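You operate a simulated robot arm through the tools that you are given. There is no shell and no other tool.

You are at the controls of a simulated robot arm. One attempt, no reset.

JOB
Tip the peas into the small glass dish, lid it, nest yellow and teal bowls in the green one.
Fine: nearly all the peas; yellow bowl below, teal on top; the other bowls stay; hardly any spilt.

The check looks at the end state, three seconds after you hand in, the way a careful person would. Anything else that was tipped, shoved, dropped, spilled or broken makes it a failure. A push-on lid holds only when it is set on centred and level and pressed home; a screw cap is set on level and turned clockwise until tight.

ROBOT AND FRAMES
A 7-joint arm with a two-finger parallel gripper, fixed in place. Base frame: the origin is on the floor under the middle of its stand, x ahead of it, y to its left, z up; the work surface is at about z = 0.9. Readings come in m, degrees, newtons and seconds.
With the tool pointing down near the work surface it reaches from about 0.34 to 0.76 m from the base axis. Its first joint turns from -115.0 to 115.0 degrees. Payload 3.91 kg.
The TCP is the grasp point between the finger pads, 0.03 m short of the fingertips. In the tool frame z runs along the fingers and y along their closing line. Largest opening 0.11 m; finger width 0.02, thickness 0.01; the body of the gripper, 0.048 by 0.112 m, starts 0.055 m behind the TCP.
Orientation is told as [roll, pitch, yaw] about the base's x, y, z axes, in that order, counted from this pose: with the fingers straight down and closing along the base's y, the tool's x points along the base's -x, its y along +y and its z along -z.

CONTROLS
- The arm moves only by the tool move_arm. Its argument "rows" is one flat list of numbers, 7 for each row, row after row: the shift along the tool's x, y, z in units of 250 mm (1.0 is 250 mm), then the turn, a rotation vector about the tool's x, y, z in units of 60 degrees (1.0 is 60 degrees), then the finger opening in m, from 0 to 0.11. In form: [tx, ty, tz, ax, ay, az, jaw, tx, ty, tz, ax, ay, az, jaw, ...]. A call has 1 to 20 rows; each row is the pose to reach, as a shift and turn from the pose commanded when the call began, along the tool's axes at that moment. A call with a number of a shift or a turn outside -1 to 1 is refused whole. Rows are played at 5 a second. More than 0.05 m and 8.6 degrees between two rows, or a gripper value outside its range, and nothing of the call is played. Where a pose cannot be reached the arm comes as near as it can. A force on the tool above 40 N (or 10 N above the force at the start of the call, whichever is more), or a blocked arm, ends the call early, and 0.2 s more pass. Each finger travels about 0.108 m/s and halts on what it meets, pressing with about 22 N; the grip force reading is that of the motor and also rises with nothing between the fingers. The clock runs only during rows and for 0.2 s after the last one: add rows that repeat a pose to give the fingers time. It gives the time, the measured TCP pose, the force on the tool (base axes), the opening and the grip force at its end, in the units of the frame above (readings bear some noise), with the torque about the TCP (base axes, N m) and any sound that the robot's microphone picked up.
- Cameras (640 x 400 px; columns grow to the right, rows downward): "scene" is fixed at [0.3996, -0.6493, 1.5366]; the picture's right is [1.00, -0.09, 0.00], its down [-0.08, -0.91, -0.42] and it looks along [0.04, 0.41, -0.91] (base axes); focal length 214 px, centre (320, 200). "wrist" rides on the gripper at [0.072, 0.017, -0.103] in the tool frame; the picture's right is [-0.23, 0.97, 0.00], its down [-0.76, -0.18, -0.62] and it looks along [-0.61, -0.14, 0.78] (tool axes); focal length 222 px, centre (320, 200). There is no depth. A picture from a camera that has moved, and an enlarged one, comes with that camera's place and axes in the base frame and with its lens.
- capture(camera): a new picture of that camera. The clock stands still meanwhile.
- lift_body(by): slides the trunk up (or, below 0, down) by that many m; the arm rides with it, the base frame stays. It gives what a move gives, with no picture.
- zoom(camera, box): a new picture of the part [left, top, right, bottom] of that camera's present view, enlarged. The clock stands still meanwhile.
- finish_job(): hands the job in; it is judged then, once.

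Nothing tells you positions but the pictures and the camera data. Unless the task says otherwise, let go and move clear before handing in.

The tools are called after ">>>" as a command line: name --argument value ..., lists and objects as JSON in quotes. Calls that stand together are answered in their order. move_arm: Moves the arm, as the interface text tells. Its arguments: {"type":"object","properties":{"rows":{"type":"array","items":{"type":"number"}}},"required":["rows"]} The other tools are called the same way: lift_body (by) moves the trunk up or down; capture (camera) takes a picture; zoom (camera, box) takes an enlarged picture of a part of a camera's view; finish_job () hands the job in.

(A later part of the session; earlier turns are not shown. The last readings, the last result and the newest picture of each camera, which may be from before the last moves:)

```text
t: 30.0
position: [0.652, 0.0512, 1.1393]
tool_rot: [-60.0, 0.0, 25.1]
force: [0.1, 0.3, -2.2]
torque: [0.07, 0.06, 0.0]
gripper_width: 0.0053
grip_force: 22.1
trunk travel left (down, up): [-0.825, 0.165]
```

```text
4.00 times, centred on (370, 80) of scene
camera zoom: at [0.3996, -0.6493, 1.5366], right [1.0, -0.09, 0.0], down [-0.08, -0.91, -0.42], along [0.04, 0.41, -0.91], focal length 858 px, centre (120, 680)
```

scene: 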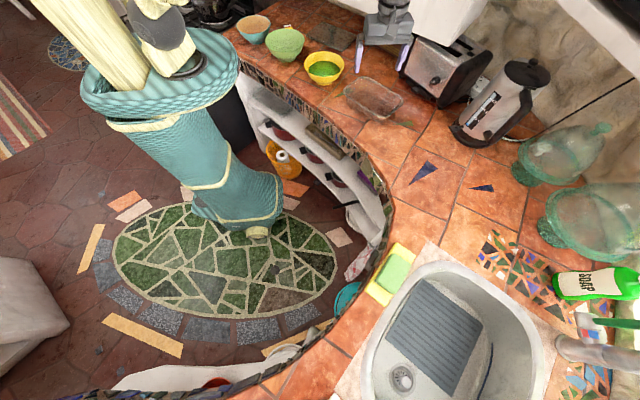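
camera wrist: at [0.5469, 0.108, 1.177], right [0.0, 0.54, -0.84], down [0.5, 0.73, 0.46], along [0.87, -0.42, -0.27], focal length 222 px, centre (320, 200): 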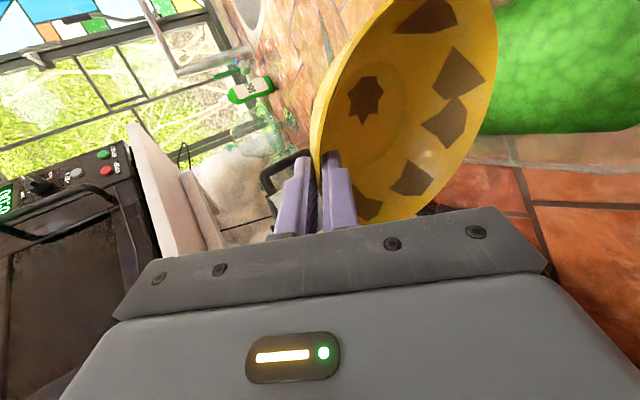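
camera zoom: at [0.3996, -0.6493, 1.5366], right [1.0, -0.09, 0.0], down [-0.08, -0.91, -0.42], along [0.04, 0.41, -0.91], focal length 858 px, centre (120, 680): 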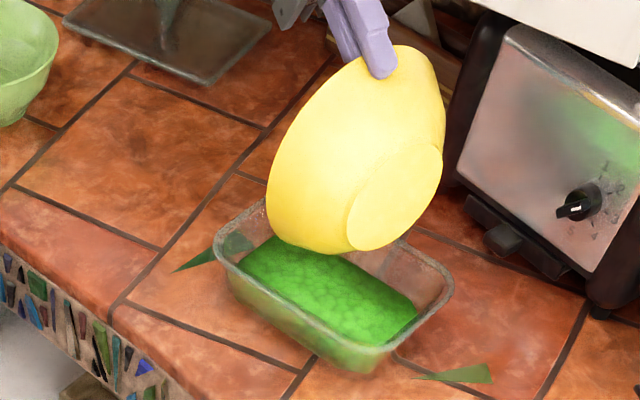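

>>> zoom --camera "wrist" --box '[300, 0, 520, 220]'

>>> zoom --camera "scene" --box '[335, 60, 415, 130]'

```text
1.82 times, centred on (410, 110) of wrist
camera zoom: at [0.5469, 0.108, 1.177], right [0.0, 0.54, -0.84], down [0.5, 0.73, 0.46], along [0.87, -0.42, -0.27], focal length 404 px, centre (156, 364)
```

zoom: 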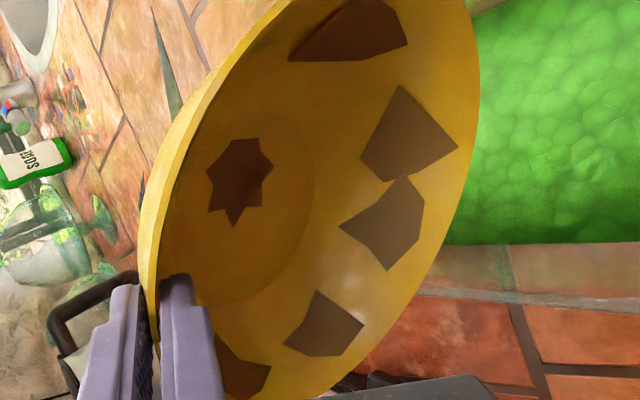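

```text
5.71 times, centred on (375, 95) of scene
camera zoom: at [0.3996, -0.6493, 1.5366], right [1.0, -0.09, 0.0], down [-0.08, -0.91, -0.42], along [0.04, 0.41, -0.91], focal length 1226 px, centre (6, 800)
```

zoom: 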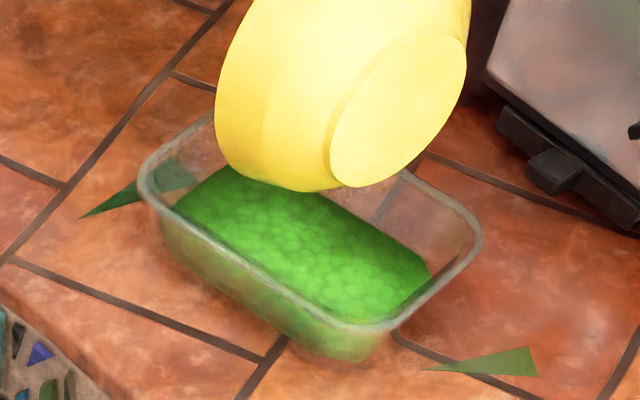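

The bowl is empty (the brown patches are its decoration) and all the peas are in the dish. Now I'll bring the bowl back upright while moving it away from the dish towards the green bowl.

>>> move_arm --rows '[0, 0, -0.01, -0.05, 0, 0, 0, 0.005, 0.0, -0.025, -0.12, 0, 0, 0, 0.015, 0.01, -0.05, -0.2, 0, 0, 0, 0.027, 0.02, -0.08, -0.28, 0, 0, 0, 0.04, 0.032, -0.11, -0.37, 0, 0, 0, 0.053, 0.045, -0.14, -0.46, 0, 0, 0, 0.065, 0.057, -0.17, -0.55, 0, 0, 0, 0.077, 0.068, -0.195, -0.64, 0, 0, 0, 0.087, 0.078, -0.215, -0.73, 0, 0, 0, 0.096, 0.087, -0.235, -0.82, 0, 0, 0, 0.102, 0.092, -0.245, -0.91, 0, 0, 0, 0.106, 0.095, -0.251, -1.0, 0, 0, 0, 0.106, 0.095, -0.251, -1.0, 0, 0, 0]'

>>> capture --camera "wrist"

>>> zoom --camera "scene" --box '[230, 0, 450, 137]'

```text
t: 32.8
position: [0.6014, 0.0984, 1.1507]
tool_rot: [0.0, 0.0, 25.1]
force: [0.0, 0.4, -2.6]
torque: [-0.14, -0.02, -0.02]
gripper_width: 0.0056
grip_force: 22.3
trunk travel left (down, up): [-0.825, 0.165]
```

```text
taken
camera wrist: at [0.5293, 0.0824, 1.2549], right [-0.21, 0.98, 0.0], down [0.77, 0.16, 0.62], along [0.61, 0.13, -0.78], focal length 222 px, centre (320, 200)
```

wrist: 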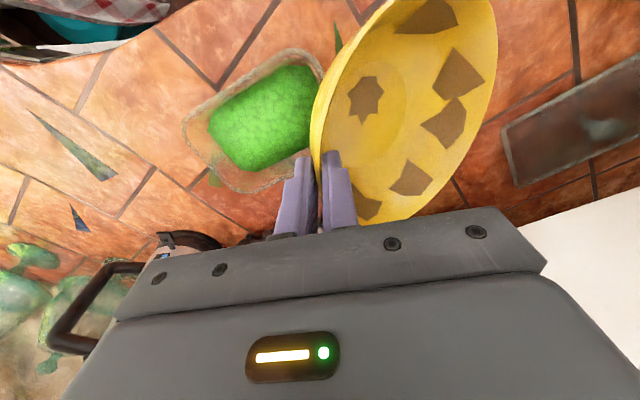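

```text
2.91 times, centred on (340, 68) of scene
camera zoom: at [0.3996, -0.6493, 1.5366], right [1.0, -0.09, 0.0], down [-0.08, -0.91, -0.42], along [0.04, 0.41, -0.91], focal length 624 px, centre (262, 582)
```

zoom: 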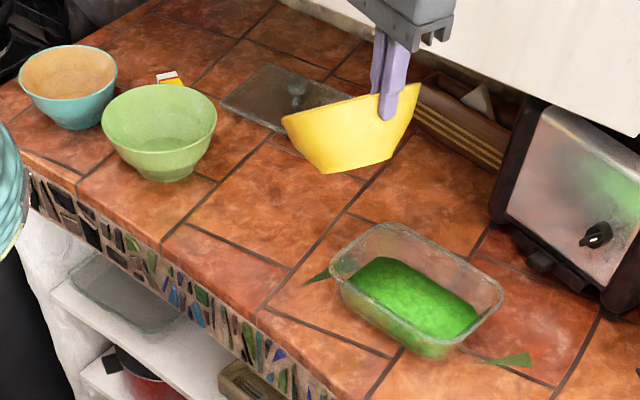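

All the peas are in the dish and the counter is clean. I'll level the bowl and carry it to hover over the green bowl.

>>> move_arm --rows '[0.02, 0.055, 0.005, -0.05, 0, 0, 0, 0.05, 0.14, 0.02, -0.12, 0, 0, 0, 0.085, 0.24, 0.035, -0.2, 0, 0, 0, 0.12, 0.34, 0.05, -0.28, 0, 0, 0, 0.155, 0.43, 0.06, -0.36, 0, 0, 0, 0.185, 0.515, 0.07, -0.44, 0, 0, 0, 0.207, 0.57, 0.078, -0.48, 0, 0, 0, 0.215, 0.593, 0.08, -0.5, 0, 0, 0, 0.215, 0.593, 0.08, -0.5, 0, 0, 0]'

>>> zoom --camera "scene" --box '[230, 0, 390, 100]'

>>> capture --camera "wrist"

```text
t: 34.8
position: [0.4896, 0.2098, 1.1293]
tool_rot: [30.0, -0.1, 25.0]
force: [0.7, -0.4, -2.4]
torque: [-0.21, -0.08, 0.03]
gripper_width: 0.0055
grip_force: 22.0
trunk travel left (down, up): [-0.825, 0.165]
```

```text
4.00 times, centred on (310, 50) of scene
camera zoom: at [0.3996, -0.6493, 1.5366], right [1.0, -0.09, 0.0], down [-0.08, -0.91, -0.42], along [0.04, 0.41, -0.91], focal length 858 px, centre (360, 800)
```

zoom: 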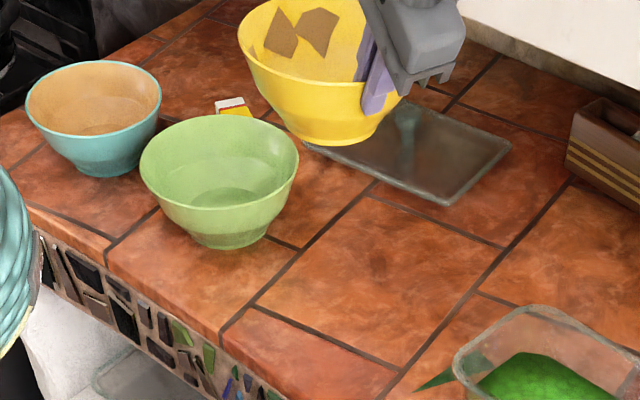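

```text
taken
camera wrist: at [0.4407, 0.1453, 1.2286], right [-0.15, 0.86, 0.49], down [0.89, -0.1, 0.45], along [0.44, 0.5, -0.75], focal length 222 px, centre (320, 200)
```

wrist: 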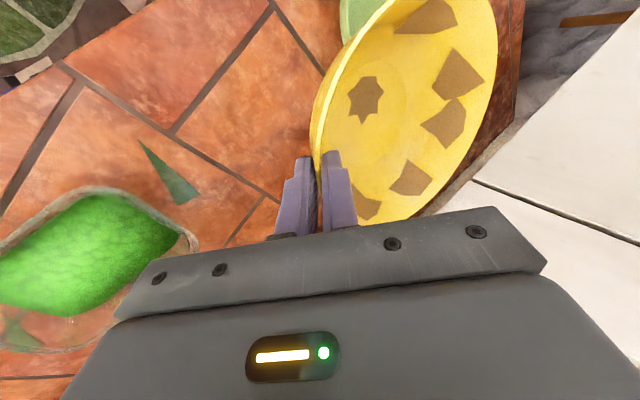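

The bowl hangs level. I'll move over the green bowl and stop just above it to check alignment in both cameras.

>>> move_arm --rows '[0.03, 0.06, 0.035, 0, 0, 0, 0, 0.075, 0.16, 0.093, 0, 0, 0, 0, 0.12, 0.257, 0.149, 0, 0, 0, 0, 0.165, 0.353, 0.204, 0, 0, 0, 0, 0.205, 0.438, 0.253, 0, 0, 0, 0, 0.233, 0.498, 0.288, 0, 0, 0, 0, 0.233, 0.46, 0.355, 0, 0, 0, 0, 0.233, 0.42, 0.422, 0, 0, 0, 0, 0.233, 0.38, 0.49, 0, 0, 0, 0, 0.233, 0.343, 0.555, 0, 0, 0, 0, 0.233, 0.343, 0.555, 0, 0, 0, 0]'

>>> zoom --camera "scene" --box '[240, 0, 340, 75]'

>>> capture --camera "wrist"

```text
t: 37.2
position: [0.3754, 0.3153, 1.0521]
tool_rot: [30.1, -0.1, 25.0]
force: [-0.4, 0.8, -2.2]
torque: [-0.22, -0.06, 0.0]
gripper_width: 0.0056
grip_force: 21.9
trunk travel left (down, up): [-0.825, 0.165]
```

```text
5.33 times, centred on (290, 38) of scene
camera zoom: at [0.3996, -0.6493, 1.5366], right [1.0, -0.09, 0.0], down [-0.08, -0.91, -0.42], along [0.04, 0.41, -0.91], focal length 1144 px, centre (480, 1067)
```

zoom: 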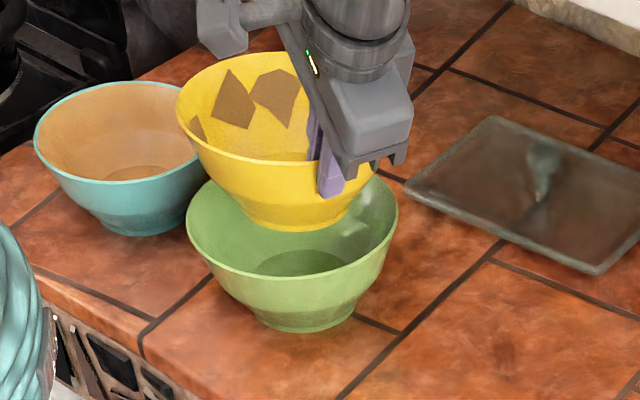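

```text
taken
camera wrist: at [0.3262, 0.251, 1.1512], right [-0.15, 0.86, 0.49], down [0.89, -0.1, 0.45], along [0.44, 0.5, -0.75], focal length 222 px, centre (320, 200)
```

wrist: 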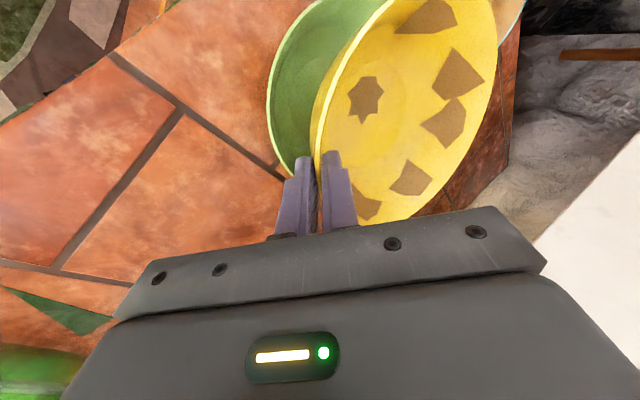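

>>> zoom --camera "wrist" --box '[240, 0, 400, 200]'

>>> zoom --camera "scene" --box '[260, 5, 320, 65]'

```text
2.00 times, centred on (320, 100) of wrist
camera zoom: at [0.3262, 0.251, 1.1512], right [-0.15, 0.86, 0.49], down [0.89, -0.1, 0.45], along [0.44, 0.5, -0.75], focal length 444 px, centre (320, 400)
```

zoom: 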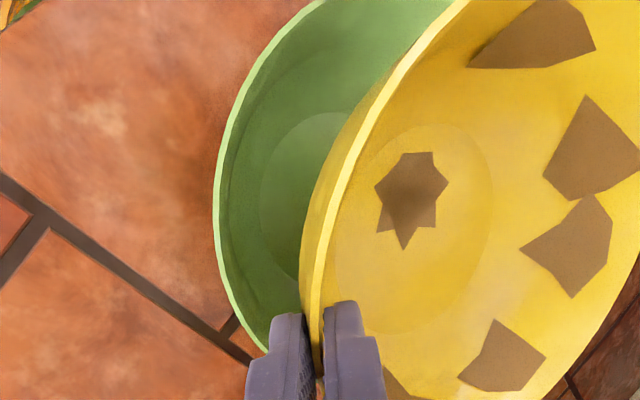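

```text
6.67 times, centred on (290, 35) of scene
camera zoom: at [0.3996, -0.6493, 1.5366], right [1.0, -0.09, 0.0], down [-0.08, -0.91, -0.42], along [0.04, 0.41, -0.91], focal length 1430 px, centre (520, 1300)
```

zoom: 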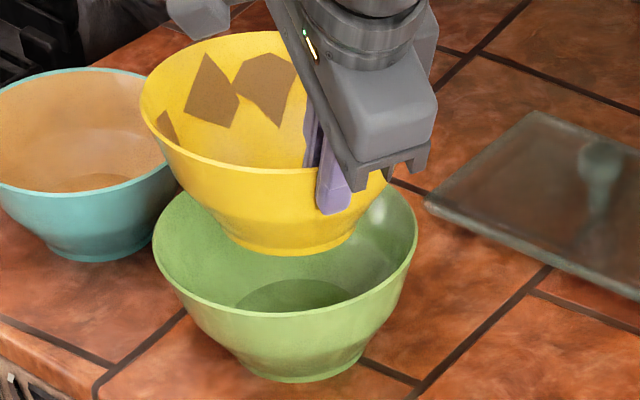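

The view gives the green bowl centre at about (0.3386, 0.396), so I need roughly a 3.5 mm correction. I'll apply it, go partway down, and check again.

>>> move_arm --rows '[-0.005, 0.012, 0.007, 0, 0, 0, 0, -0.005, -0.008, 0.042, 0, 0, 0, 0, -0.005, -0.028, 0.076, 0, 0, 0, 0, -0.005, -0.048, 0.111, 0, 0, 0, 0, -0.005, -0.068, 0.146, 0, 0, 0, 0, -0.005, -0.068, 0.146, 0, 0, 0, 0]'

>>> zoom --camera "scene" --box '[260, 5, 320, 65]'

>>> zoom --camera "wrist" --box '[240, 0, 400, 200]'

```text
t: 38.6
position: [0.3759, 0.3196, 1.0126]
tool_rot: [29.9, 0.0, 25.0]
force: [0.0, -0.4, -3.3]
torque: [-0.2, -0.08, 0.0]
gripper_width: 0.0055
grip_force: 22.0
trunk travel left (down, up): [-0.825, 0.165]
```

```text
6.67 times, centred on (290, 35) of scene
camera zoom: at [0.3996, -0.6493, 1.5366], right [1.0, -0.09, 0.0], down [-0.08, -0.91, -0.42], along [0.04, 0.41, -0.91], focal length 1430 px, centre (520, 1300)
```

zoom: 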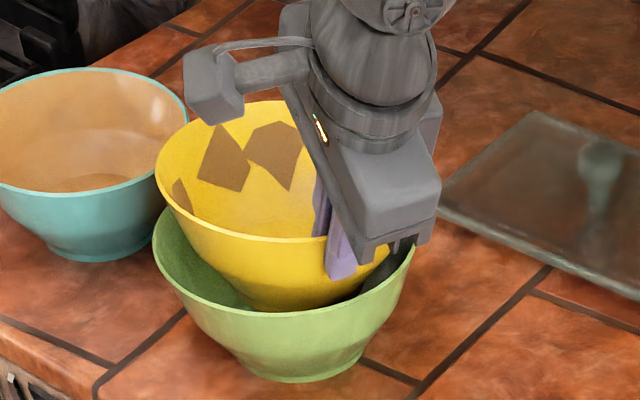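

```text
2.00 times, centred on (320, 100) of wrist
camera zoom: at [0.3267, 0.2545, 1.1119], right [-0.15, 0.86, 0.49], down [0.89, -0.1, 0.45], along [0.44, 0.5, -0.75], focal length 444 px, centre (320, 400)
```

zoom: 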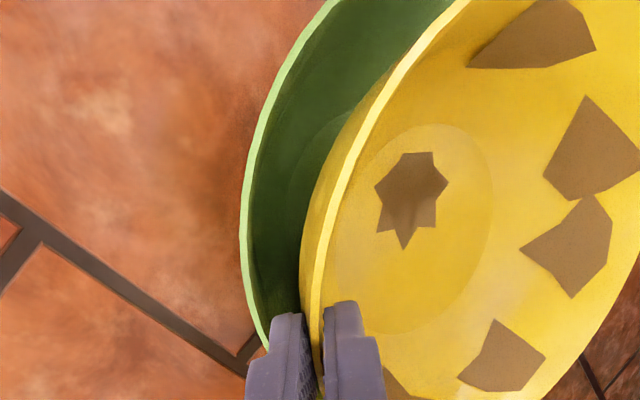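

>>> move_arm --rows '[0, -0.01, 0.017, 0, 0, 0, 0, 0, -0.019, 0.033, 0, 0, 0, 0, 0, -0.027, 0.047, 0, 0, 0, 0, 0, -0.027, 0.047, 0, 0, 0, 0]'

>>> zoom --camera "scene" --box '[265, 15, 315, 65]'

>>> zoom --camera "wrist" --box '[260, 60, 360, 180]'

```text
t: 39.6
position: [0.3757, 0.3179, 0.9994]
tool_rot: [30.0, 0.0, 25.0]
force: [-0.3, 0.6, -0.7]
torque: [-0.16, -0.05, 0.02]
gripper_width: 0.0055
grip_force: 22.1
trunk travel left (down, up): [-0.825, 0.165]
```

```text
8.00 times, centred on (290, 40) of scene
camera zoom: at [0.3996, -0.6493, 1.5366], right [1.0, -0.09, 0.0], down [-0.08, -0.91, -0.42], along [0.04, 0.41, -0.91], focal length 1716 px, centre (560, 1480)
```

zoom: 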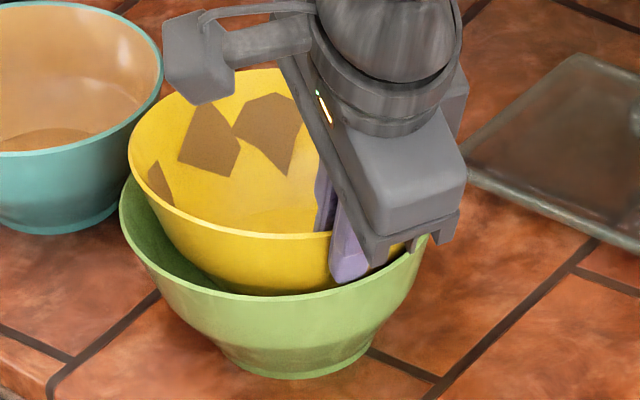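

```text
3.33 times, centred on (310, 120) of wrist
camera zoom: at [0.3267, 0.2552, 1.0983], right [-0.15, 0.86, 0.49], down [0.89, -0.1, 0.45], along [0.44, 0.5, -0.75], focal length 740 px, centre (353, 467)
```

zoom: 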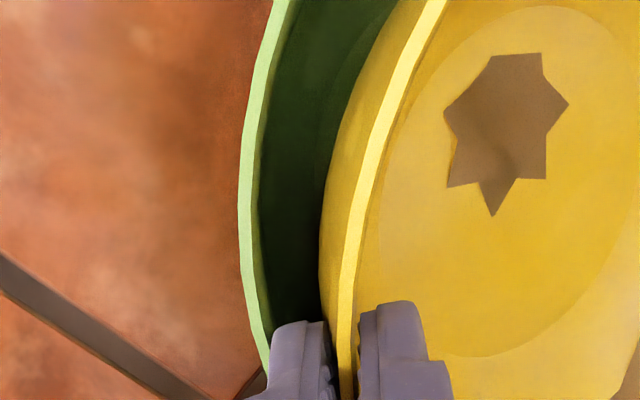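

Yellow is well inside green. I'll open so the outer finger barely moves, by shifting the hand inwards as it opens, and then check.

>>> move_arm --rows '[0, 0.007, 0, 0, 0, 0, 0.01, 0, 0.018, 0, 0, 0, 0, 0.016, 0, 0.03, 0, 0, 0, 0, 0.022, 0, 0.045, 0, 0, 0, 0, 0.03, 0, 0.045, 0, 0, 0, 0, 0.03]'

>>> zoom --camera "scene" --box '[265, 15, 315, 65]'

>>> zoom --camera "wrist" --box '[240, 0, 400, 200]'

```text
t: 40.8
position: [0.3707, 0.3276, 1.0047]
tool_rot: [29.9, 0.0, 25.1]
force: [-2.9, 1.2, 2.2]
torque: [0.07, -0.01, 0.03]
gripper_width: 0.0283
grip_force: 0.0
trunk travel left (down, up): [-0.825, 0.165]
```

```text
8.00 times, centred on (290, 40) of scene
camera zoom: at [0.3996, -0.6493, 1.5366], right [1.0, -0.09, 0.0], down [-0.08, -0.91, -0.42], along [0.04, 0.41, -0.91], focal length 1716 px, centre (560, 1480)
```

zoom: 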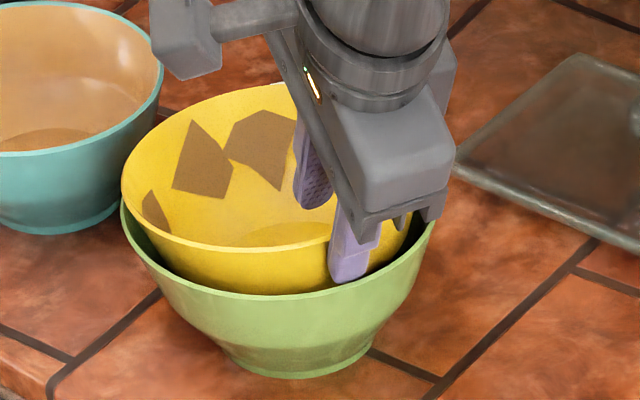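

```text
2.00 times, centred on (320, 100) of wrist
camera zoom: at [0.322, 0.2642, 1.1039], right [-0.15, 0.86, 0.49], down [0.89, -0.1, 0.45], along [0.44, 0.5, -0.75], focal length 444 px, centre (320, 400)
```

zoom: 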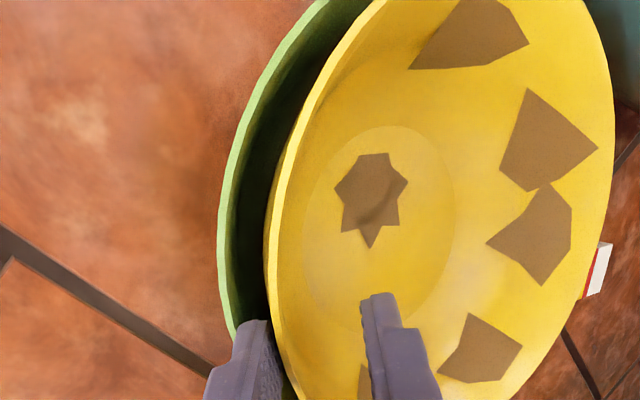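

>>> move_arm --rows '[0, 0, -0.03, 0, 0, 0, 0.03, 0, 0, -0.08, 0, 0, 0, 0.03, 0, 0, -0.14, 0, 0, 0, 0.03, 0, 0, -0.22, 0, 0, 0, 0.03, 0, 0, -0.32, 0, 0, 0, 0.03, 0, 0, -0.44, 0, 0, 0, 0.03, 0, 0, -0.44, 0, 0, 0, 0.03]'

>>> zoom --camera "scene" --box '[240, 5, 320, 65]'

>>> capture --camera "wrist"

```text
t: 42.4
position: [0.3947, 0.2785, 1.0994]
tool_rot: [29.9, 0.1, 25.0]
force: [0.4, -0.1, 0.5]
torque: [0.01, -0.01, -0.02]
gripper_width: 0.03
grip_force: 0.2
trunk travel left (down, up): [-0.825, 0.165]
```

```text
6.67 times, centred on (280, 35) of scene
camera zoom: at [0.3996, -0.6493, 1.5366], right [1.0, -0.09, 0.0], down [-0.08, -0.91, -0.42], along [0.04, 0.41, -0.91], focal length 1430 px, centre (587, 1300)
```

zoom: 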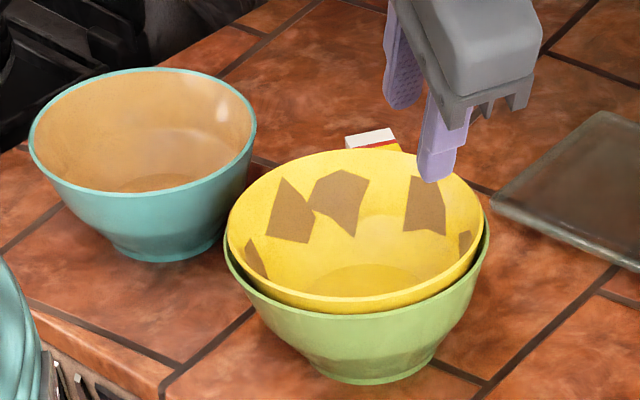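

```text
taken
camera wrist: at [0.3449, 0.2141, 1.1979], right [-0.15, 0.86, 0.49], down [0.89, -0.1, 0.45], along [0.44, 0.5, -0.75], focal length 222 px, centre (320, 200)
```

wrist: 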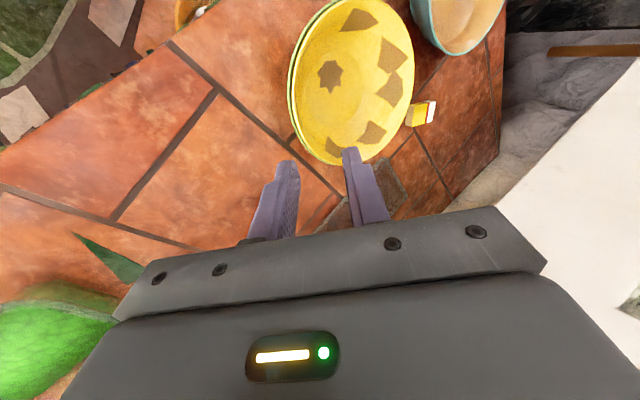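

Yellow is seated in green. Next is the teal bowl, so I'll turn the tool and move to a pre-grasp on its near side to measure it.

>>> move_arm --rows '[0.05, 0.06, 0.03, 0, -0.02, 0.035, 0.03, 0.12, 0.145, 0.09, 0, -0.047, 0.081, 0.04, 0.19, 0.23, 0.155, 0, -0.075, 0.13, 0.05, 0.26, 0.32, 0.22, 0, -0.104, 0.18, 0.055, 0.33, 0.41, 0.285, 0, -0.132, 0.23, 0.055, 0.4, 0.5, 0.35, 0, -0.16, 0.277, 0.055, 0.46, 0.57, 0.405, 0, -0.187, 0.323, 0.055, 0.511, 0.633, 0.453, 0, -0.208, 0.361, 0.055, 0.511, 0.633, 0.453, 0, -0.208, 0.361, 0.055]'

>>> capture --camera "wrist"

>>> zoom --camera "scene" --box '[220, 0, 320, 75]'

```text
t: 44.4
position: [0.1977, 0.3985, 1.0816]
tool_rot: [30.0, 0.0, -0.2]
force: [1.1, -0.2, -0.8]
torque: [0.02, -0.01, -0.02]
gripper_width: 0.055
grip_force: 0.1
trunk travel left (down, up): [-0.825, 0.165]
```

```text
taken
camera wrist: at [0.1268, 0.3623, 1.1801], right [0.23, 0.84, 0.49], down [0.76, -0.47, 0.45], along [0.61, 0.27, -0.75], focal length 222 px, centre (320, 200)
```

wrist: 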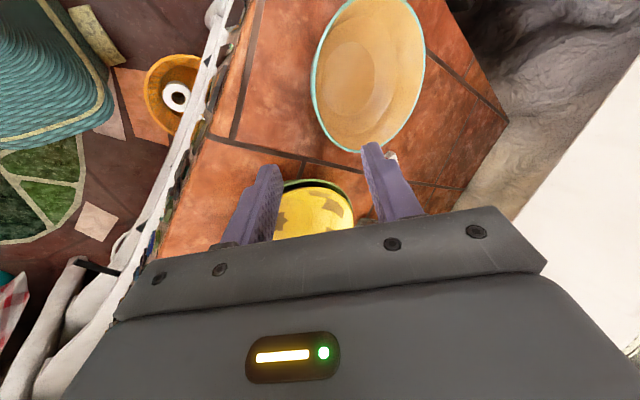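

```text
5.33 times, centred on (270, 38) of scene
camera zoom: at [0.3996, -0.6493, 1.5366], right [1.0, -0.09, 0.0], down [-0.08, -0.91, -0.42], along [0.04, 0.41, -0.91], focal length 1144 px, centre (587, 1067)
```

zoom: 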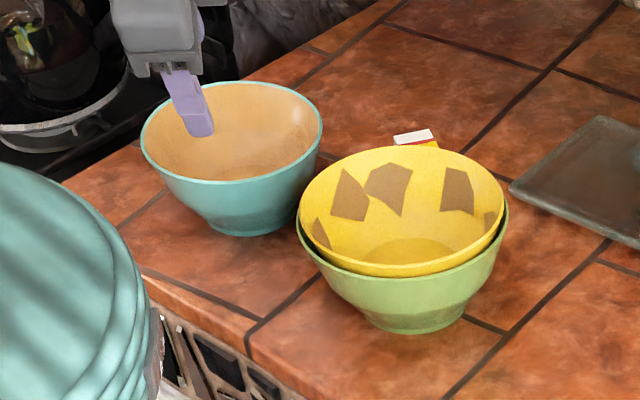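

>>> zoom --camera "wrist" --box '[270, 0, 470, 200]'

```text
2.00 times, centred on (370, 100) of wrist
camera zoom: at [0.1268, 0.3623, 1.1801], right [0.23, 0.84, 0.49], down [0.76, -0.47, 0.45], along [0.61, 0.27, -0.75], focal length 444 px, centre (220, 400)
```

zoom: 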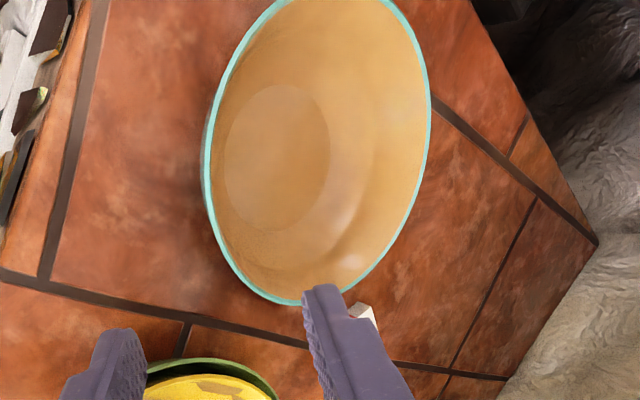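

Teal fits to about (0.195, 0.547) with a radius of about 0.080. The tool is almost in line with its rim, so I'll advance along the fingers.

>>> move_arm --rows '[0.011, -0.004, 0.08, 0, 0, 0, 0.055, 0.011, -0.004, 0.17, 0, 0, 0, 0.055, 0.011, -0.004, 0.26, 0, 0, 0, 0.055, 0.011, -0.004, 0.34, 0, 0, 0, 0.055, 0.011, -0.004, 0.41, 0, 0, 0, 0.055, 0.011, -0.004, 0.475, 0, 0, 0, 0.055, 0.011, -0.004, 0.531, 0, 0, 0, 0.055, 0.011, -0.004, 0.531, 0, 0, 0, 0.055]'

>>> zoom --camera "wrist" --box '[200, 60, 460, 230]'

>>> zoom --camera "scene" --box '[225, 0, 305, 60]'

```text
t: 46.2
position: [0.1947, 0.4637, 0.966]
tool_rot: [30.0, 0.0, 0.0]
force: [0.1, 0.6, 0.4]
torque: [-0.02, 0.0, 0.01]
gripper_width: 0.0551
grip_force: 0.1
trunk travel left (down, up): [-0.825, 0.165]
```

```text
2.35 times, centred on (330, 145) of wrist
camera zoom: at [0.1235, 0.4269, 1.0642], right [0.23, 0.84, 0.49], down [0.76, -0.47, 0.45], along [0.61, 0.27, -0.75], focal length 523 px, centre (296, 329)
```

zoom: 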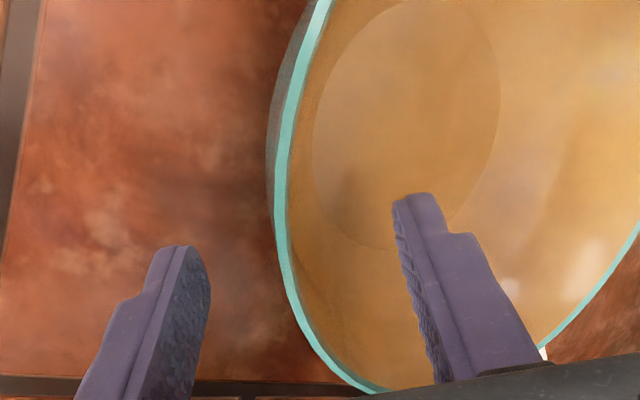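

```text
6.67 times, centred on (265, 30) of scene
camera zoom: at [0.3996, -0.6493, 1.5366], right [1.0, -0.09, 0.0], down [-0.08, -0.91, -0.42], along [0.04, 0.41, -0.91], focal length 1430 px, centre (687, 1333)
```

zoom: 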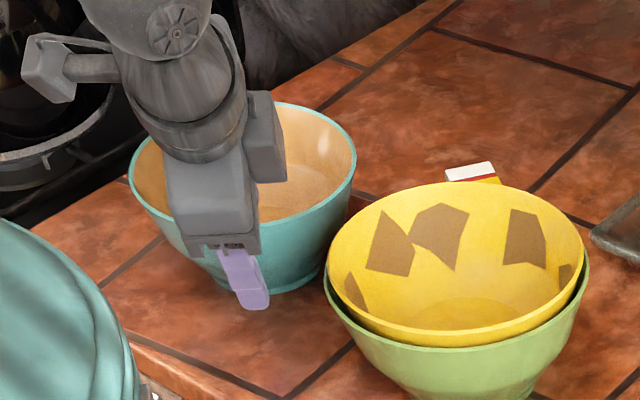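

>>> move_arm --rows '[0, 0, 0, 0, 0, 0, 0.03, 0, 0, 0, 0, 0, 0, 0.015, 0, 0, 0, 0, 0, 0, 0.0, 0, 0, 0, 0, 0, 0, 0.0, 0, 0, 0, 0, 0, 0, 0.0]'

>>> move_arm --rows '[0, 0.01, -0.0173, 0, 0, 0, 0, 0, 0.02, -0.0346, 0, 0, 0, 0, 0, 0.04, -0.0693, 0, 0, 0, 0, 0, 0.07, -0.121, 0, 0, 0, 0, 0, 0.1, -0.173, 0, 0, 0, 0, 0, 0.14, -0.242, 0, 0, 0, 0, 0, 0.18, -0.312, 0, 0, 0, 0, 0, 0.18, -0.312, 0, 0, 0, 0]'

>>> capture --camera "wrist"

>>> zoom --camera "scene" --box '[225, 0, 305, 60]'

```text
t: 47.4
position: [0.1947, 0.4645, 0.9664]
tool_rot: [30.1, 0.0, 0.0]
force: [-1.2, 2.7, 10.2]
torque: [0.69, -0.43, 0.16]
gripper_width: 0.0046
grip_force: 22.6
trunk travel left (down, up): [-0.825, 0.165]
```

```text
t: 49.2
position: [0.1932, 0.4647, 1.0564]
tool_rot: [29.9, 0.1, 0.0]
force: [0.2, -0.1, -1.8]
torque: [-0.19, 0.0, -0.02]
gripper_width: 0.0038
grip_force: 22.0
trunk travel left (down, up): [-0.825, 0.165]
```

```text
taken
camera wrist: at [0.122, 0.4276, 1.155], right [0.23, 0.84, 0.49], down [0.76, -0.46, 0.45], along [0.61, 0.27, -0.75], focal length 222 px, centre (320, 200)
```

wrist: 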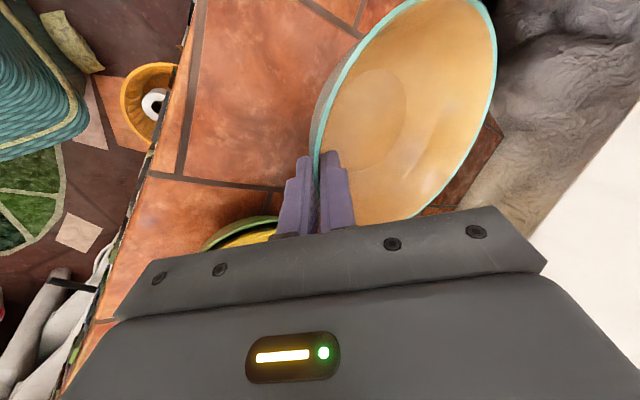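

```text
6.67 times, centred on (265, 30) of scene
camera zoom: at [0.3996, -0.6493, 1.5366], right [1.0, -0.09, 0.0], down [-0.08, -0.91, -0.42], along [0.04, 0.41, -0.91], focal length 1430 px, centre (687, 1333)
```

zoom: 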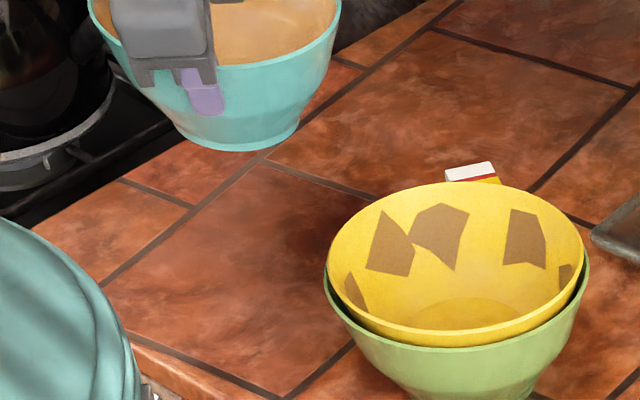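

Teal is held level. I'll carry it over the green and yellow stack and check alignment.

>>> move_arm --rows '[0, 0.035, -0.06, 0, 0, 0, 0, 0, 0.07, -0.121, 0, 0, 0, 0, -0.035, 0.038, -0.139, 0, 0, 0, 0, -0.1, -0.019, -0.173, 0, 0, 0, 0, -0.176, -0.088, -0.212, 0, 0, 0, 0, -0.258, -0.161, -0.255, 0, 0, 0, 0, -0.34, -0.235, -0.297, 0, 0, 0, 0, -0.423, -0.309, -0.34, 0, 0, 0, 0, -0.499, -0.377, -0.379, 0, 0, 0, 0, -0.558, -0.43, -0.41, 0, 0, 0, 0, -0.587, -0.456, -0.425, 0, 0, 0, 0, -0.587, -0.456, -0.425, 0, 0, 0, 0]'

>>> capture --camera "wrist"

>>> zoom --camera "wrist" --box '[200, 0, 400, 200]'

>>> zoom --camera "scene" --box '[245, 0, 325, 60]'

```text
t: 51.8
position: [0.3407, 0.3139, 1.0904]
tool_rot: [30.1, -0.1, 0.0]
force: [0.3, 0.6, -2.8]
torque: [-0.17, -0.01, 0.0]
gripper_width: 0.0037
grip_force: 21.9
trunk travel left (down, up): [-0.825, 0.165]
```

```text
taken
camera wrist: at [0.2694, 0.2765, 1.1894], right [0.23, 0.84, 0.49], down [0.76, -0.46, 0.45], along [0.61, 0.27, -0.75], focal length 222 px, centre (320, 200)
```

wrist: 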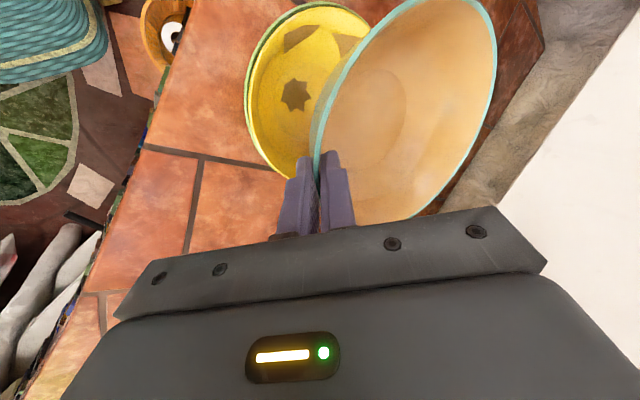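

```text
2.00 times, centred on (300, 100) of wrist
camera zoom: at [0.2694, 0.2765, 1.1894], right [0.23, 0.84, 0.49], down [0.76, -0.46, 0.45], along [0.61, 0.27, -0.75], focal length 444 px, centre (360, 400)
```

zoom: 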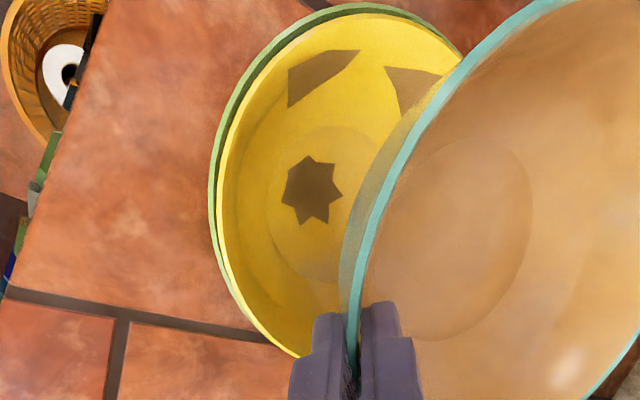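

```text
6.67 times, centred on (285, 30) of scene
camera zoom: at [0.3996, -0.6493, 1.5366], right [1.0, -0.09, 0.0], down [-0.08, -0.91, -0.42], along [0.04, 0.41, -0.91], focal length 1430 px, centre (553, 1333)
```

zoom: 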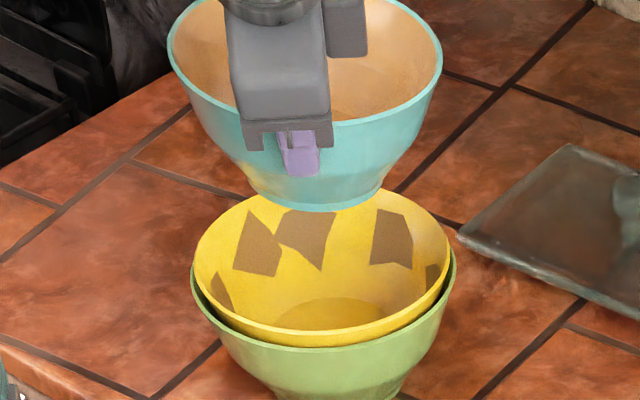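

>>> zoom --camera "wrist" --box '[300, 0, 520, 230]'

>>> zoom --camera "scene" --box '[260, 0, 320, 45]'

```text
1.74 times, centred on (410, 115) of wrist
camera zoom: at [0.2694, 0.2765, 1.1894], right [0.23, 0.84, 0.49], down [0.76, -0.46, 0.45], along [0.61, 0.27, -0.75], focal length 386 px, centre (164, 348)
```

zoom: 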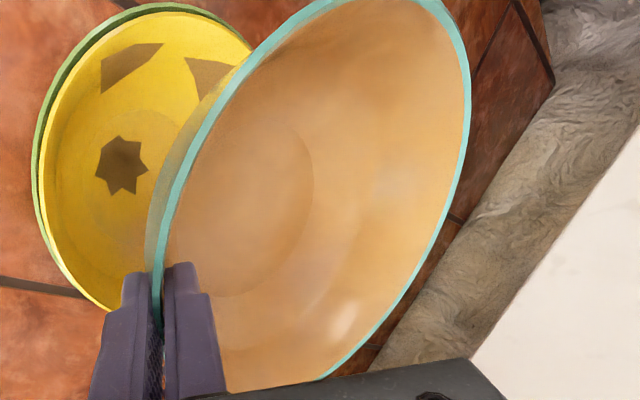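

```text
8.89 times, centred on (290, 22) of scene
camera zoom: at [0.3996, -0.6493, 1.5366], right [1.0, -0.09, 0.0], down [-0.08, -0.91, -0.42], along [0.04, 0.41, -0.91], focal length 1906 px, centre (587, 1778)
```

zoom: 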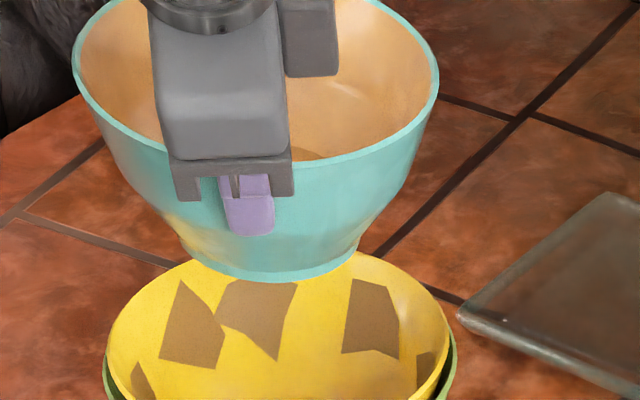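

Teal is held with a few degrees of roll. I'll correct that, shift about 8 mm towards the yellow centre, and go lower.

>>> move_arm --rows '[0.003, -0.01, -0.005, 0, -0.02, -0.011, 0, 0.007, -0.027, -0.016, 0, -0.04, -0.022, 0, 0.007, -0.057, 0.036, 0, -0.058, -0.033, 0, 0.007, -0.087, 0.088, 0, -0.058, -0.033, 0, 0.007, -0.118, 0.141, 0, -0.058, -0.033, 0, 0.007, -0.118, 0.141, 0, -0.058, -0.033, 0]'

>>> zoom --camera "scene" --box '[260, 5, 320, 50]'

>>> zoom --camera "wrist" --box '[220, 0, 420, 200]'

```text
t: 53.2
position: [0.3404, 0.3055, 1.0452]
tool_rot: [30.0, -3.9, 0.0]
force: [-1.1, 0.4, -2.1]
torque: [-0.21, 0.0, 0.0]
gripper_width: 0.0041
grip_force: 21.4
trunk travel left (down, up): [-0.825, 0.165]
```

```text
8.89 times, centred on (290, 28) of scene
camera zoom: at [0.3996, -0.6493, 1.5366], right [1.0, -0.09, 0.0], down [-0.08, -0.91, -0.42], along [0.04, 0.41, -0.91], focal length 1906 px, centre (587, 1733)
```

zoom: 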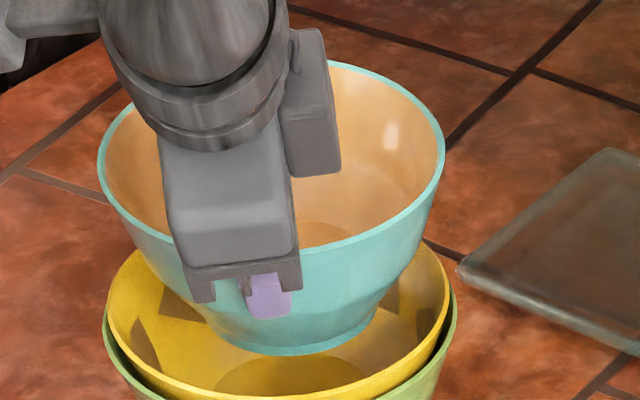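

```text
2.00 times, centred on (320, 100) of wrist
camera zoom: at [0.2616, 0.2682, 1.1378], right [0.19, 0.84, 0.5], down [0.73, -0.47, 0.5], along [0.66, 0.27, -0.7], focal length 444 px, centre (320, 400)
```

zoom: 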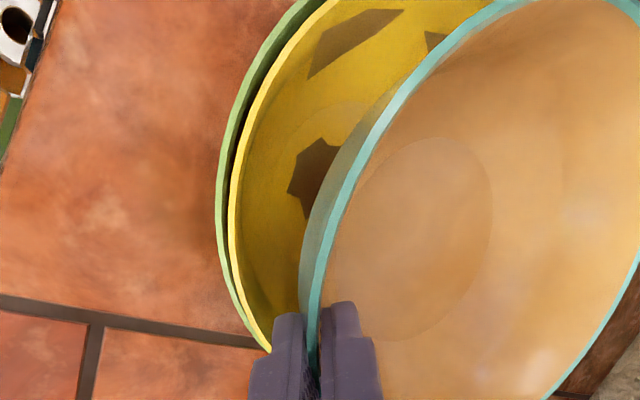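

>>> move_arm --rows '[0.015, -0.001, 0, 0, 0, 0, 0, 0.028, -0.012, 0.02, 0, 0, 0, 0, 0.029, -0.028, 0.048, 0, 0, 0, 0, 0.031, -0.045, 0.078, 0, 0, 0, 0, 0.033, -0.063, 0.109, 0, 0, 0, 0, 0.033, -0.063, 0.109, 0, 0, 0, 0]'

>>> zoom --camera "scene" --box '[260, 15, 320, 60]'

>>> zoom --camera "wrist" --box '[220, 0, 420, 200]'

```text
t: 54.6
position: [0.3347, 0.3062, 1.0132]
tool_rot: [30.0, -4.0, 0.0]
force: [0.1, 0.2, -1.9]
torque: [-0.17, 0.02, 0.0]
gripper_width: 0.0041
grip_force: 21.9
trunk travel left (down, up): [-0.825, 0.165]
```

```text
8.89 times, centred on (290, 38) of scene
camera zoom: at [0.3996, -0.6493, 1.5366], right [1.0, -0.09, 0.0], down [-0.08, -0.91, -0.42], along [0.04, 0.41, -0.91], focal length 1906 px, centre (587, 1644)
```

zoom: 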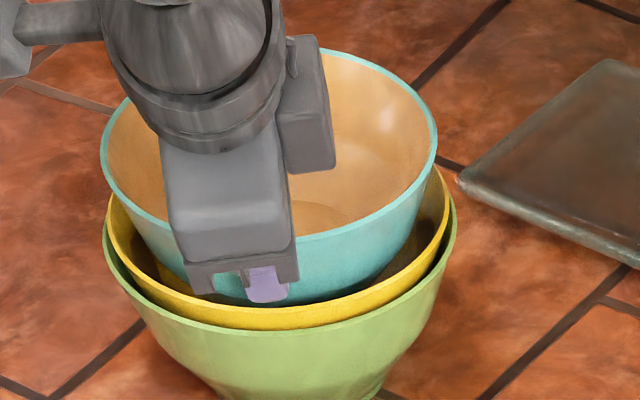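

```text
2.00 times, centred on (320, 100) of wrist
camera zoom: at [0.2558, 0.2685, 1.1067], right [0.19, 0.84, 0.5], down [0.73, -0.47, 0.5], along [0.66, 0.27, -0.7], focal length 444 px, centre (320, 400)
```

zoom: 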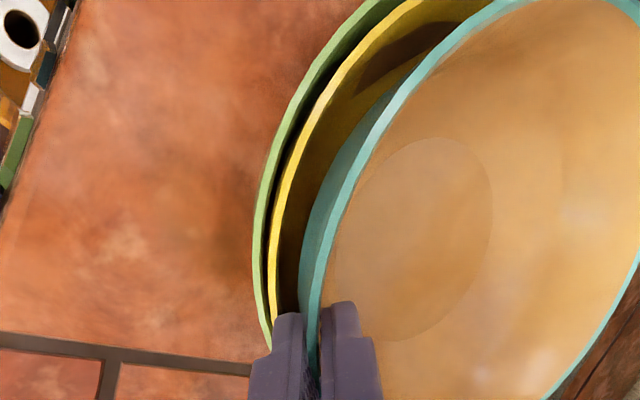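

Teal is centred inside yellow. I'll release it the same gentle way, then withdraw along the wall.

>>> move_arm --rows '[0, 0.009, 0, 0, 0, 0, 0.01, 0, 0.02, 0, 0, 0, 0, 0.016, 0, 0.032, 0, 0, 0, 0, 0.022, 0, 0.048, 0, 0, 0, 0, 0.03, 0, 0.048, 0, 0, 0, 0, 0.03]'

>>> zoom --camera "scene" --box '[260, 15, 320, 60]'

```text
t: 55.8
position: [0.3328, 0.3151, 1.02]
tool_rot: [30.0, -3.9, 0.1]
force: [0.9, 0.1, -0.8]
torque: [0.0, -0.01, -0.04]
gripper_width: 0.0304
grip_force: 1.3
trunk travel left (down, up): [-0.825, 0.165]
```

```text
8.89 times, centred on (290, 38) of scene
camera zoom: at [0.3996, -0.6493, 1.5366], right [1.0, -0.09, 0.0], down [-0.08, -0.91, -0.42], along [0.04, 0.41, -0.91], focal length 1906 px, centre (587, 1644)
```

zoom: 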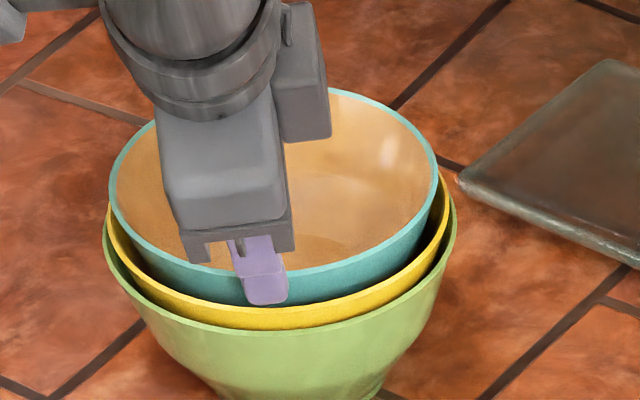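

>>> move_arm --rows '[0, 0, -0.03, 0, 0, 0, 0.03, 0, 0, -0.08, 0, 0, 0, 0.03, 0, 0, -0.14, 0, 0, 0, 0.03, 0, 0, -0.22, 0, 0, 0, 0.03, 0, 0, -0.3, 0, 0, 0, 0.03, 0, 0, -0.38, 0, 0, 0, 0.03, 0, 0, -0.38, 0, 0, 0, 0.03]'

>>> capture --camera "wrist"

>>> zoom --camera "scene" --box '[250, 15, 330, 75]'

```text
t: 57.4
position: [0.3265, 0.2688, 1.101]
tool_rot: [30.0, -4.0, 0.0]
force: [-0.1, -0.8, -0.9]
torque: [0.01, 0.02, -0.01]
gripper_width: 0.03
grip_force: 0.1
trunk travel left (down, up): [-0.825, 0.165]
```

```text
taken
camera wrist: at [0.2485, 0.231, 1.1943], right [0.19, 0.84, 0.5], down [0.73, -0.47, 0.5], along [0.66, 0.27, -0.7], focal length 222 px, centre (320, 200)
```

wrist: 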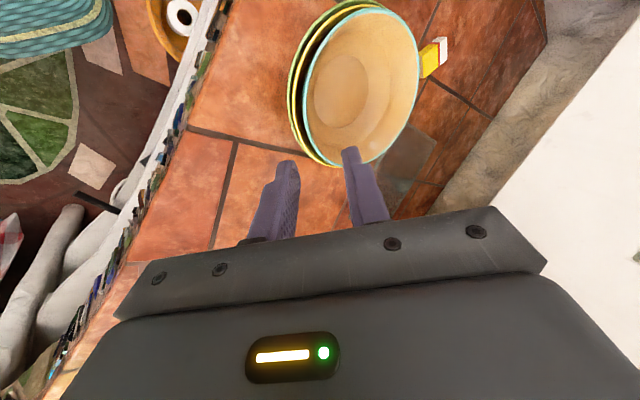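

```text
6.67 times, centred on (290, 45) of scene
camera zoom: at [0.3996, -0.6493, 1.5366], right [1.0, -0.09, 0.0], down [-0.08, -0.91, -0.42], along [0.04, 0.41, -0.91], focal length 1430 px, centre (520, 1233)
```

zoom: 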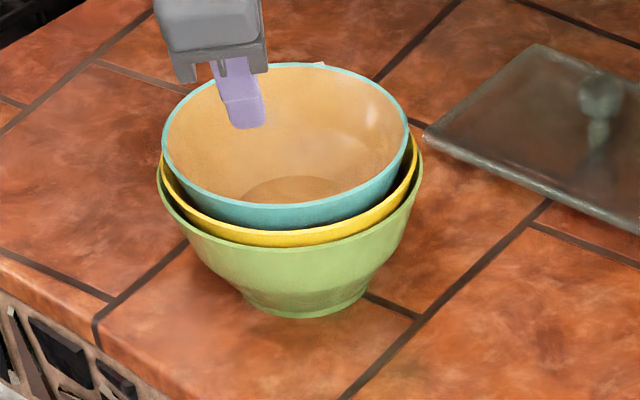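

All three bowls are nested with even spacing. Now the lid: I'll straighten the tool, turn it to about azimuth 65°, then tilt it to reach under the cabinet to the knob without crossing the stack.

>>> move_arm --rows '[-0.076, -0.039, -0.043, 0.1, 0.013, 0.0035, 0.06, -0.152, -0.078, -0.086, 0.2, 0.026, 0.007, 0.06, -0.229, -0.116, -0.129, 0.3, 0.039, 0.0105, 0.06, -0.305, -0.155, -0.172, 0.4, 0.052, 0.014, 0.06, -0.381, -0.194, -0.215, 0.5, 0.065, 0.0175, 0.06, -0.381, -0.194, -0.215, 0.5, 0.065, 0.0175, 0.06]'

>>> move_arm --rows '[-0.025, 0.03, 0.005, 0, 0, -0.125, 0.06, -0.05, 0.06, 0.01, 0, 0, -0.25, 0.06, -0.075, 0.09, 0.015, 0, 0, -0.375, 0.06, -0.1, 0.12, 0.02, 0, 0, -0.5, 0.06, -0.125, 0.15, 0.025, 0, 0, -0.625, 0.06, -0.15, 0.18, 0.03, 0, 0, -0.75, 0.06, -0.175, 0.21, 0.035, 0, 0, -0.875, 0.06, -0.2, 0.24, 0.04, 0, 0, -1.0, 0.06, -0.2, 0.24, 0.04, 0, 0, -1.0, 0.06]'

```text
t: 58.8
position: [0.4219, 0.1982, 1.1305]
tool_rot: [-0.1, 0.0, 0.1]
force: [0.4, 1.1, 0.2]
torque: [0.02, 0.0, 0.02]
gripper_width: 0.0601
grip_force: 0.0
trunk travel left (down, up): [-0.825, 0.165]
```

```text
t: 60.8
position: [0.4714, 0.26, 1.1186]
tool_rot: [0.0, 0.0, 60.2]
force: [-0.1, -0.2, 0.1]
torque: [-0.02, 0.02, -0.04]
gripper_width: 0.0601
grip_force: 0.1
trunk travel left (down, up): [-0.825, 0.165]
```

>>> capture --camera "wrist"

>>> zoom --camera "scene" --box '[296, 10, 376, 70]'

```text
taken
camera wrist: at [0.4205, 0.2049, 1.2232], right [-0.73, 0.68, 0.0], down [0.53, 0.57, 0.62], along [0.43, 0.45, -0.78], focal length 222 px, centre (320, 200)
```

wrist: 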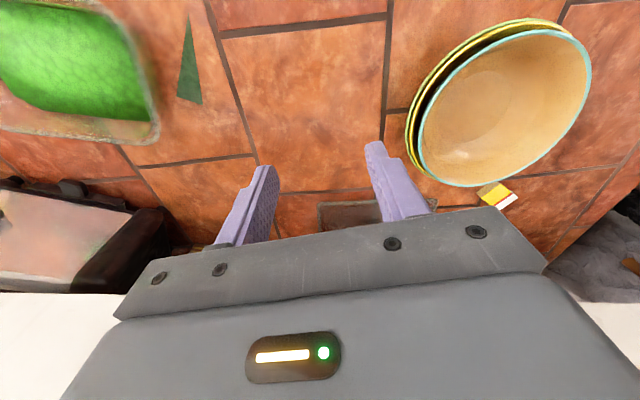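

```text
6.67 times, centred on (336, 40) of scene
camera zoom: at [0.3996, -0.6493, 1.5366], right [1.0, -0.09, 0.0], down [-0.08, -0.91, -0.42], along [0.04, 0.41, -0.91], focal length 1430 px, centre (213, 1267)
```

zoom: 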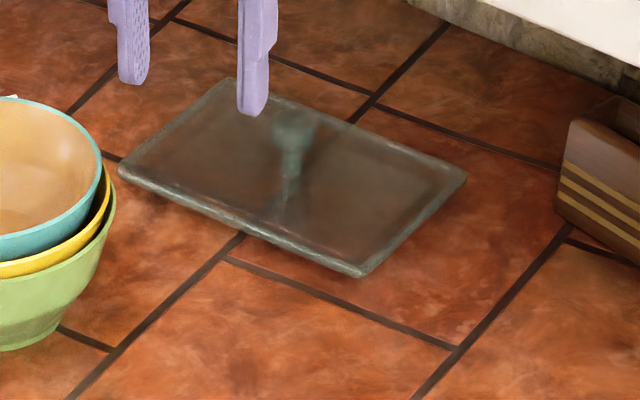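

>>> move_arm --rows '[0, 0, 0, 0, -0.11, 0, 0.06, 0, 0, 0, 0, -0.23, 0, 0.06, 0, 0, 0, 0, -0.35, 0, 0.06, 0, 0, 0, 0, -0.47, 0, 0.06, 0, 0, 0, 0, -0.59, 0, 0.06, 0, 0, 0, 0, -0.71, 0, 0.06, 0, 0, 0, 0, -0.82, 0, 0.06, 0, 0, 0, 0, -0.917, 0, 0.06, 0, 0, 0, 0, -0.917, 0, 0.06]'

>>> capture --camera "wrist"

>>> capture --camera "scene"

```text
t: 62.8
position: [0.4707, 0.2591, 1.1194]
tool_rot: [0.0, -55.1, 60.0]
force: [-0.7, 0.0, -0.6]
torque: [-0.05, 0.01, -0.02]
gripper_width: 0.0603
grip_force: 0.0
trunk travel left (down, up): [-0.825, 0.165]
```

```text
taken
camera wrist: at [0.3937, 0.1587, 1.1209], right [-0.78, 0.6, 0.19], down [0.12, -0.15, 0.98], along [0.62, 0.79, 0.05], focal length 222 px, centre (320, 200)
```

wrist: 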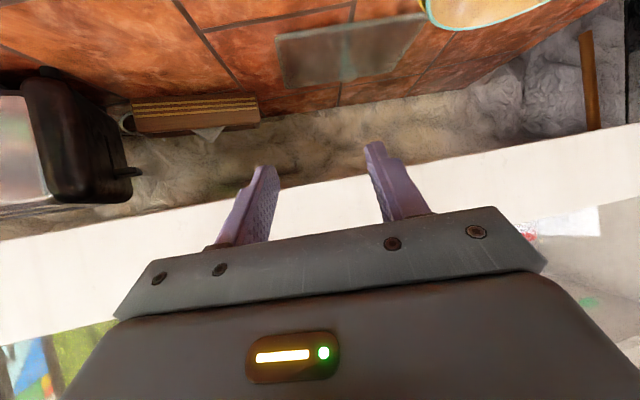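

```text
taken
```

scene: 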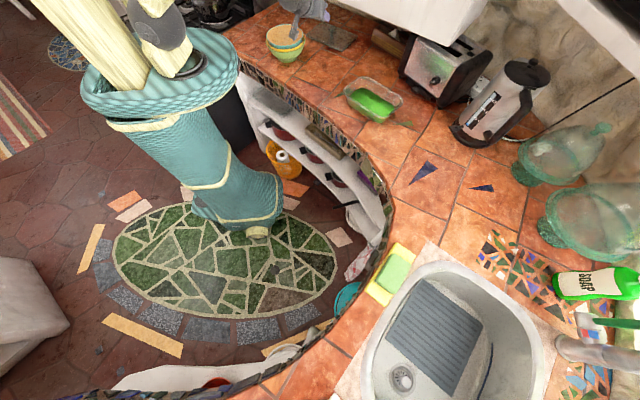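

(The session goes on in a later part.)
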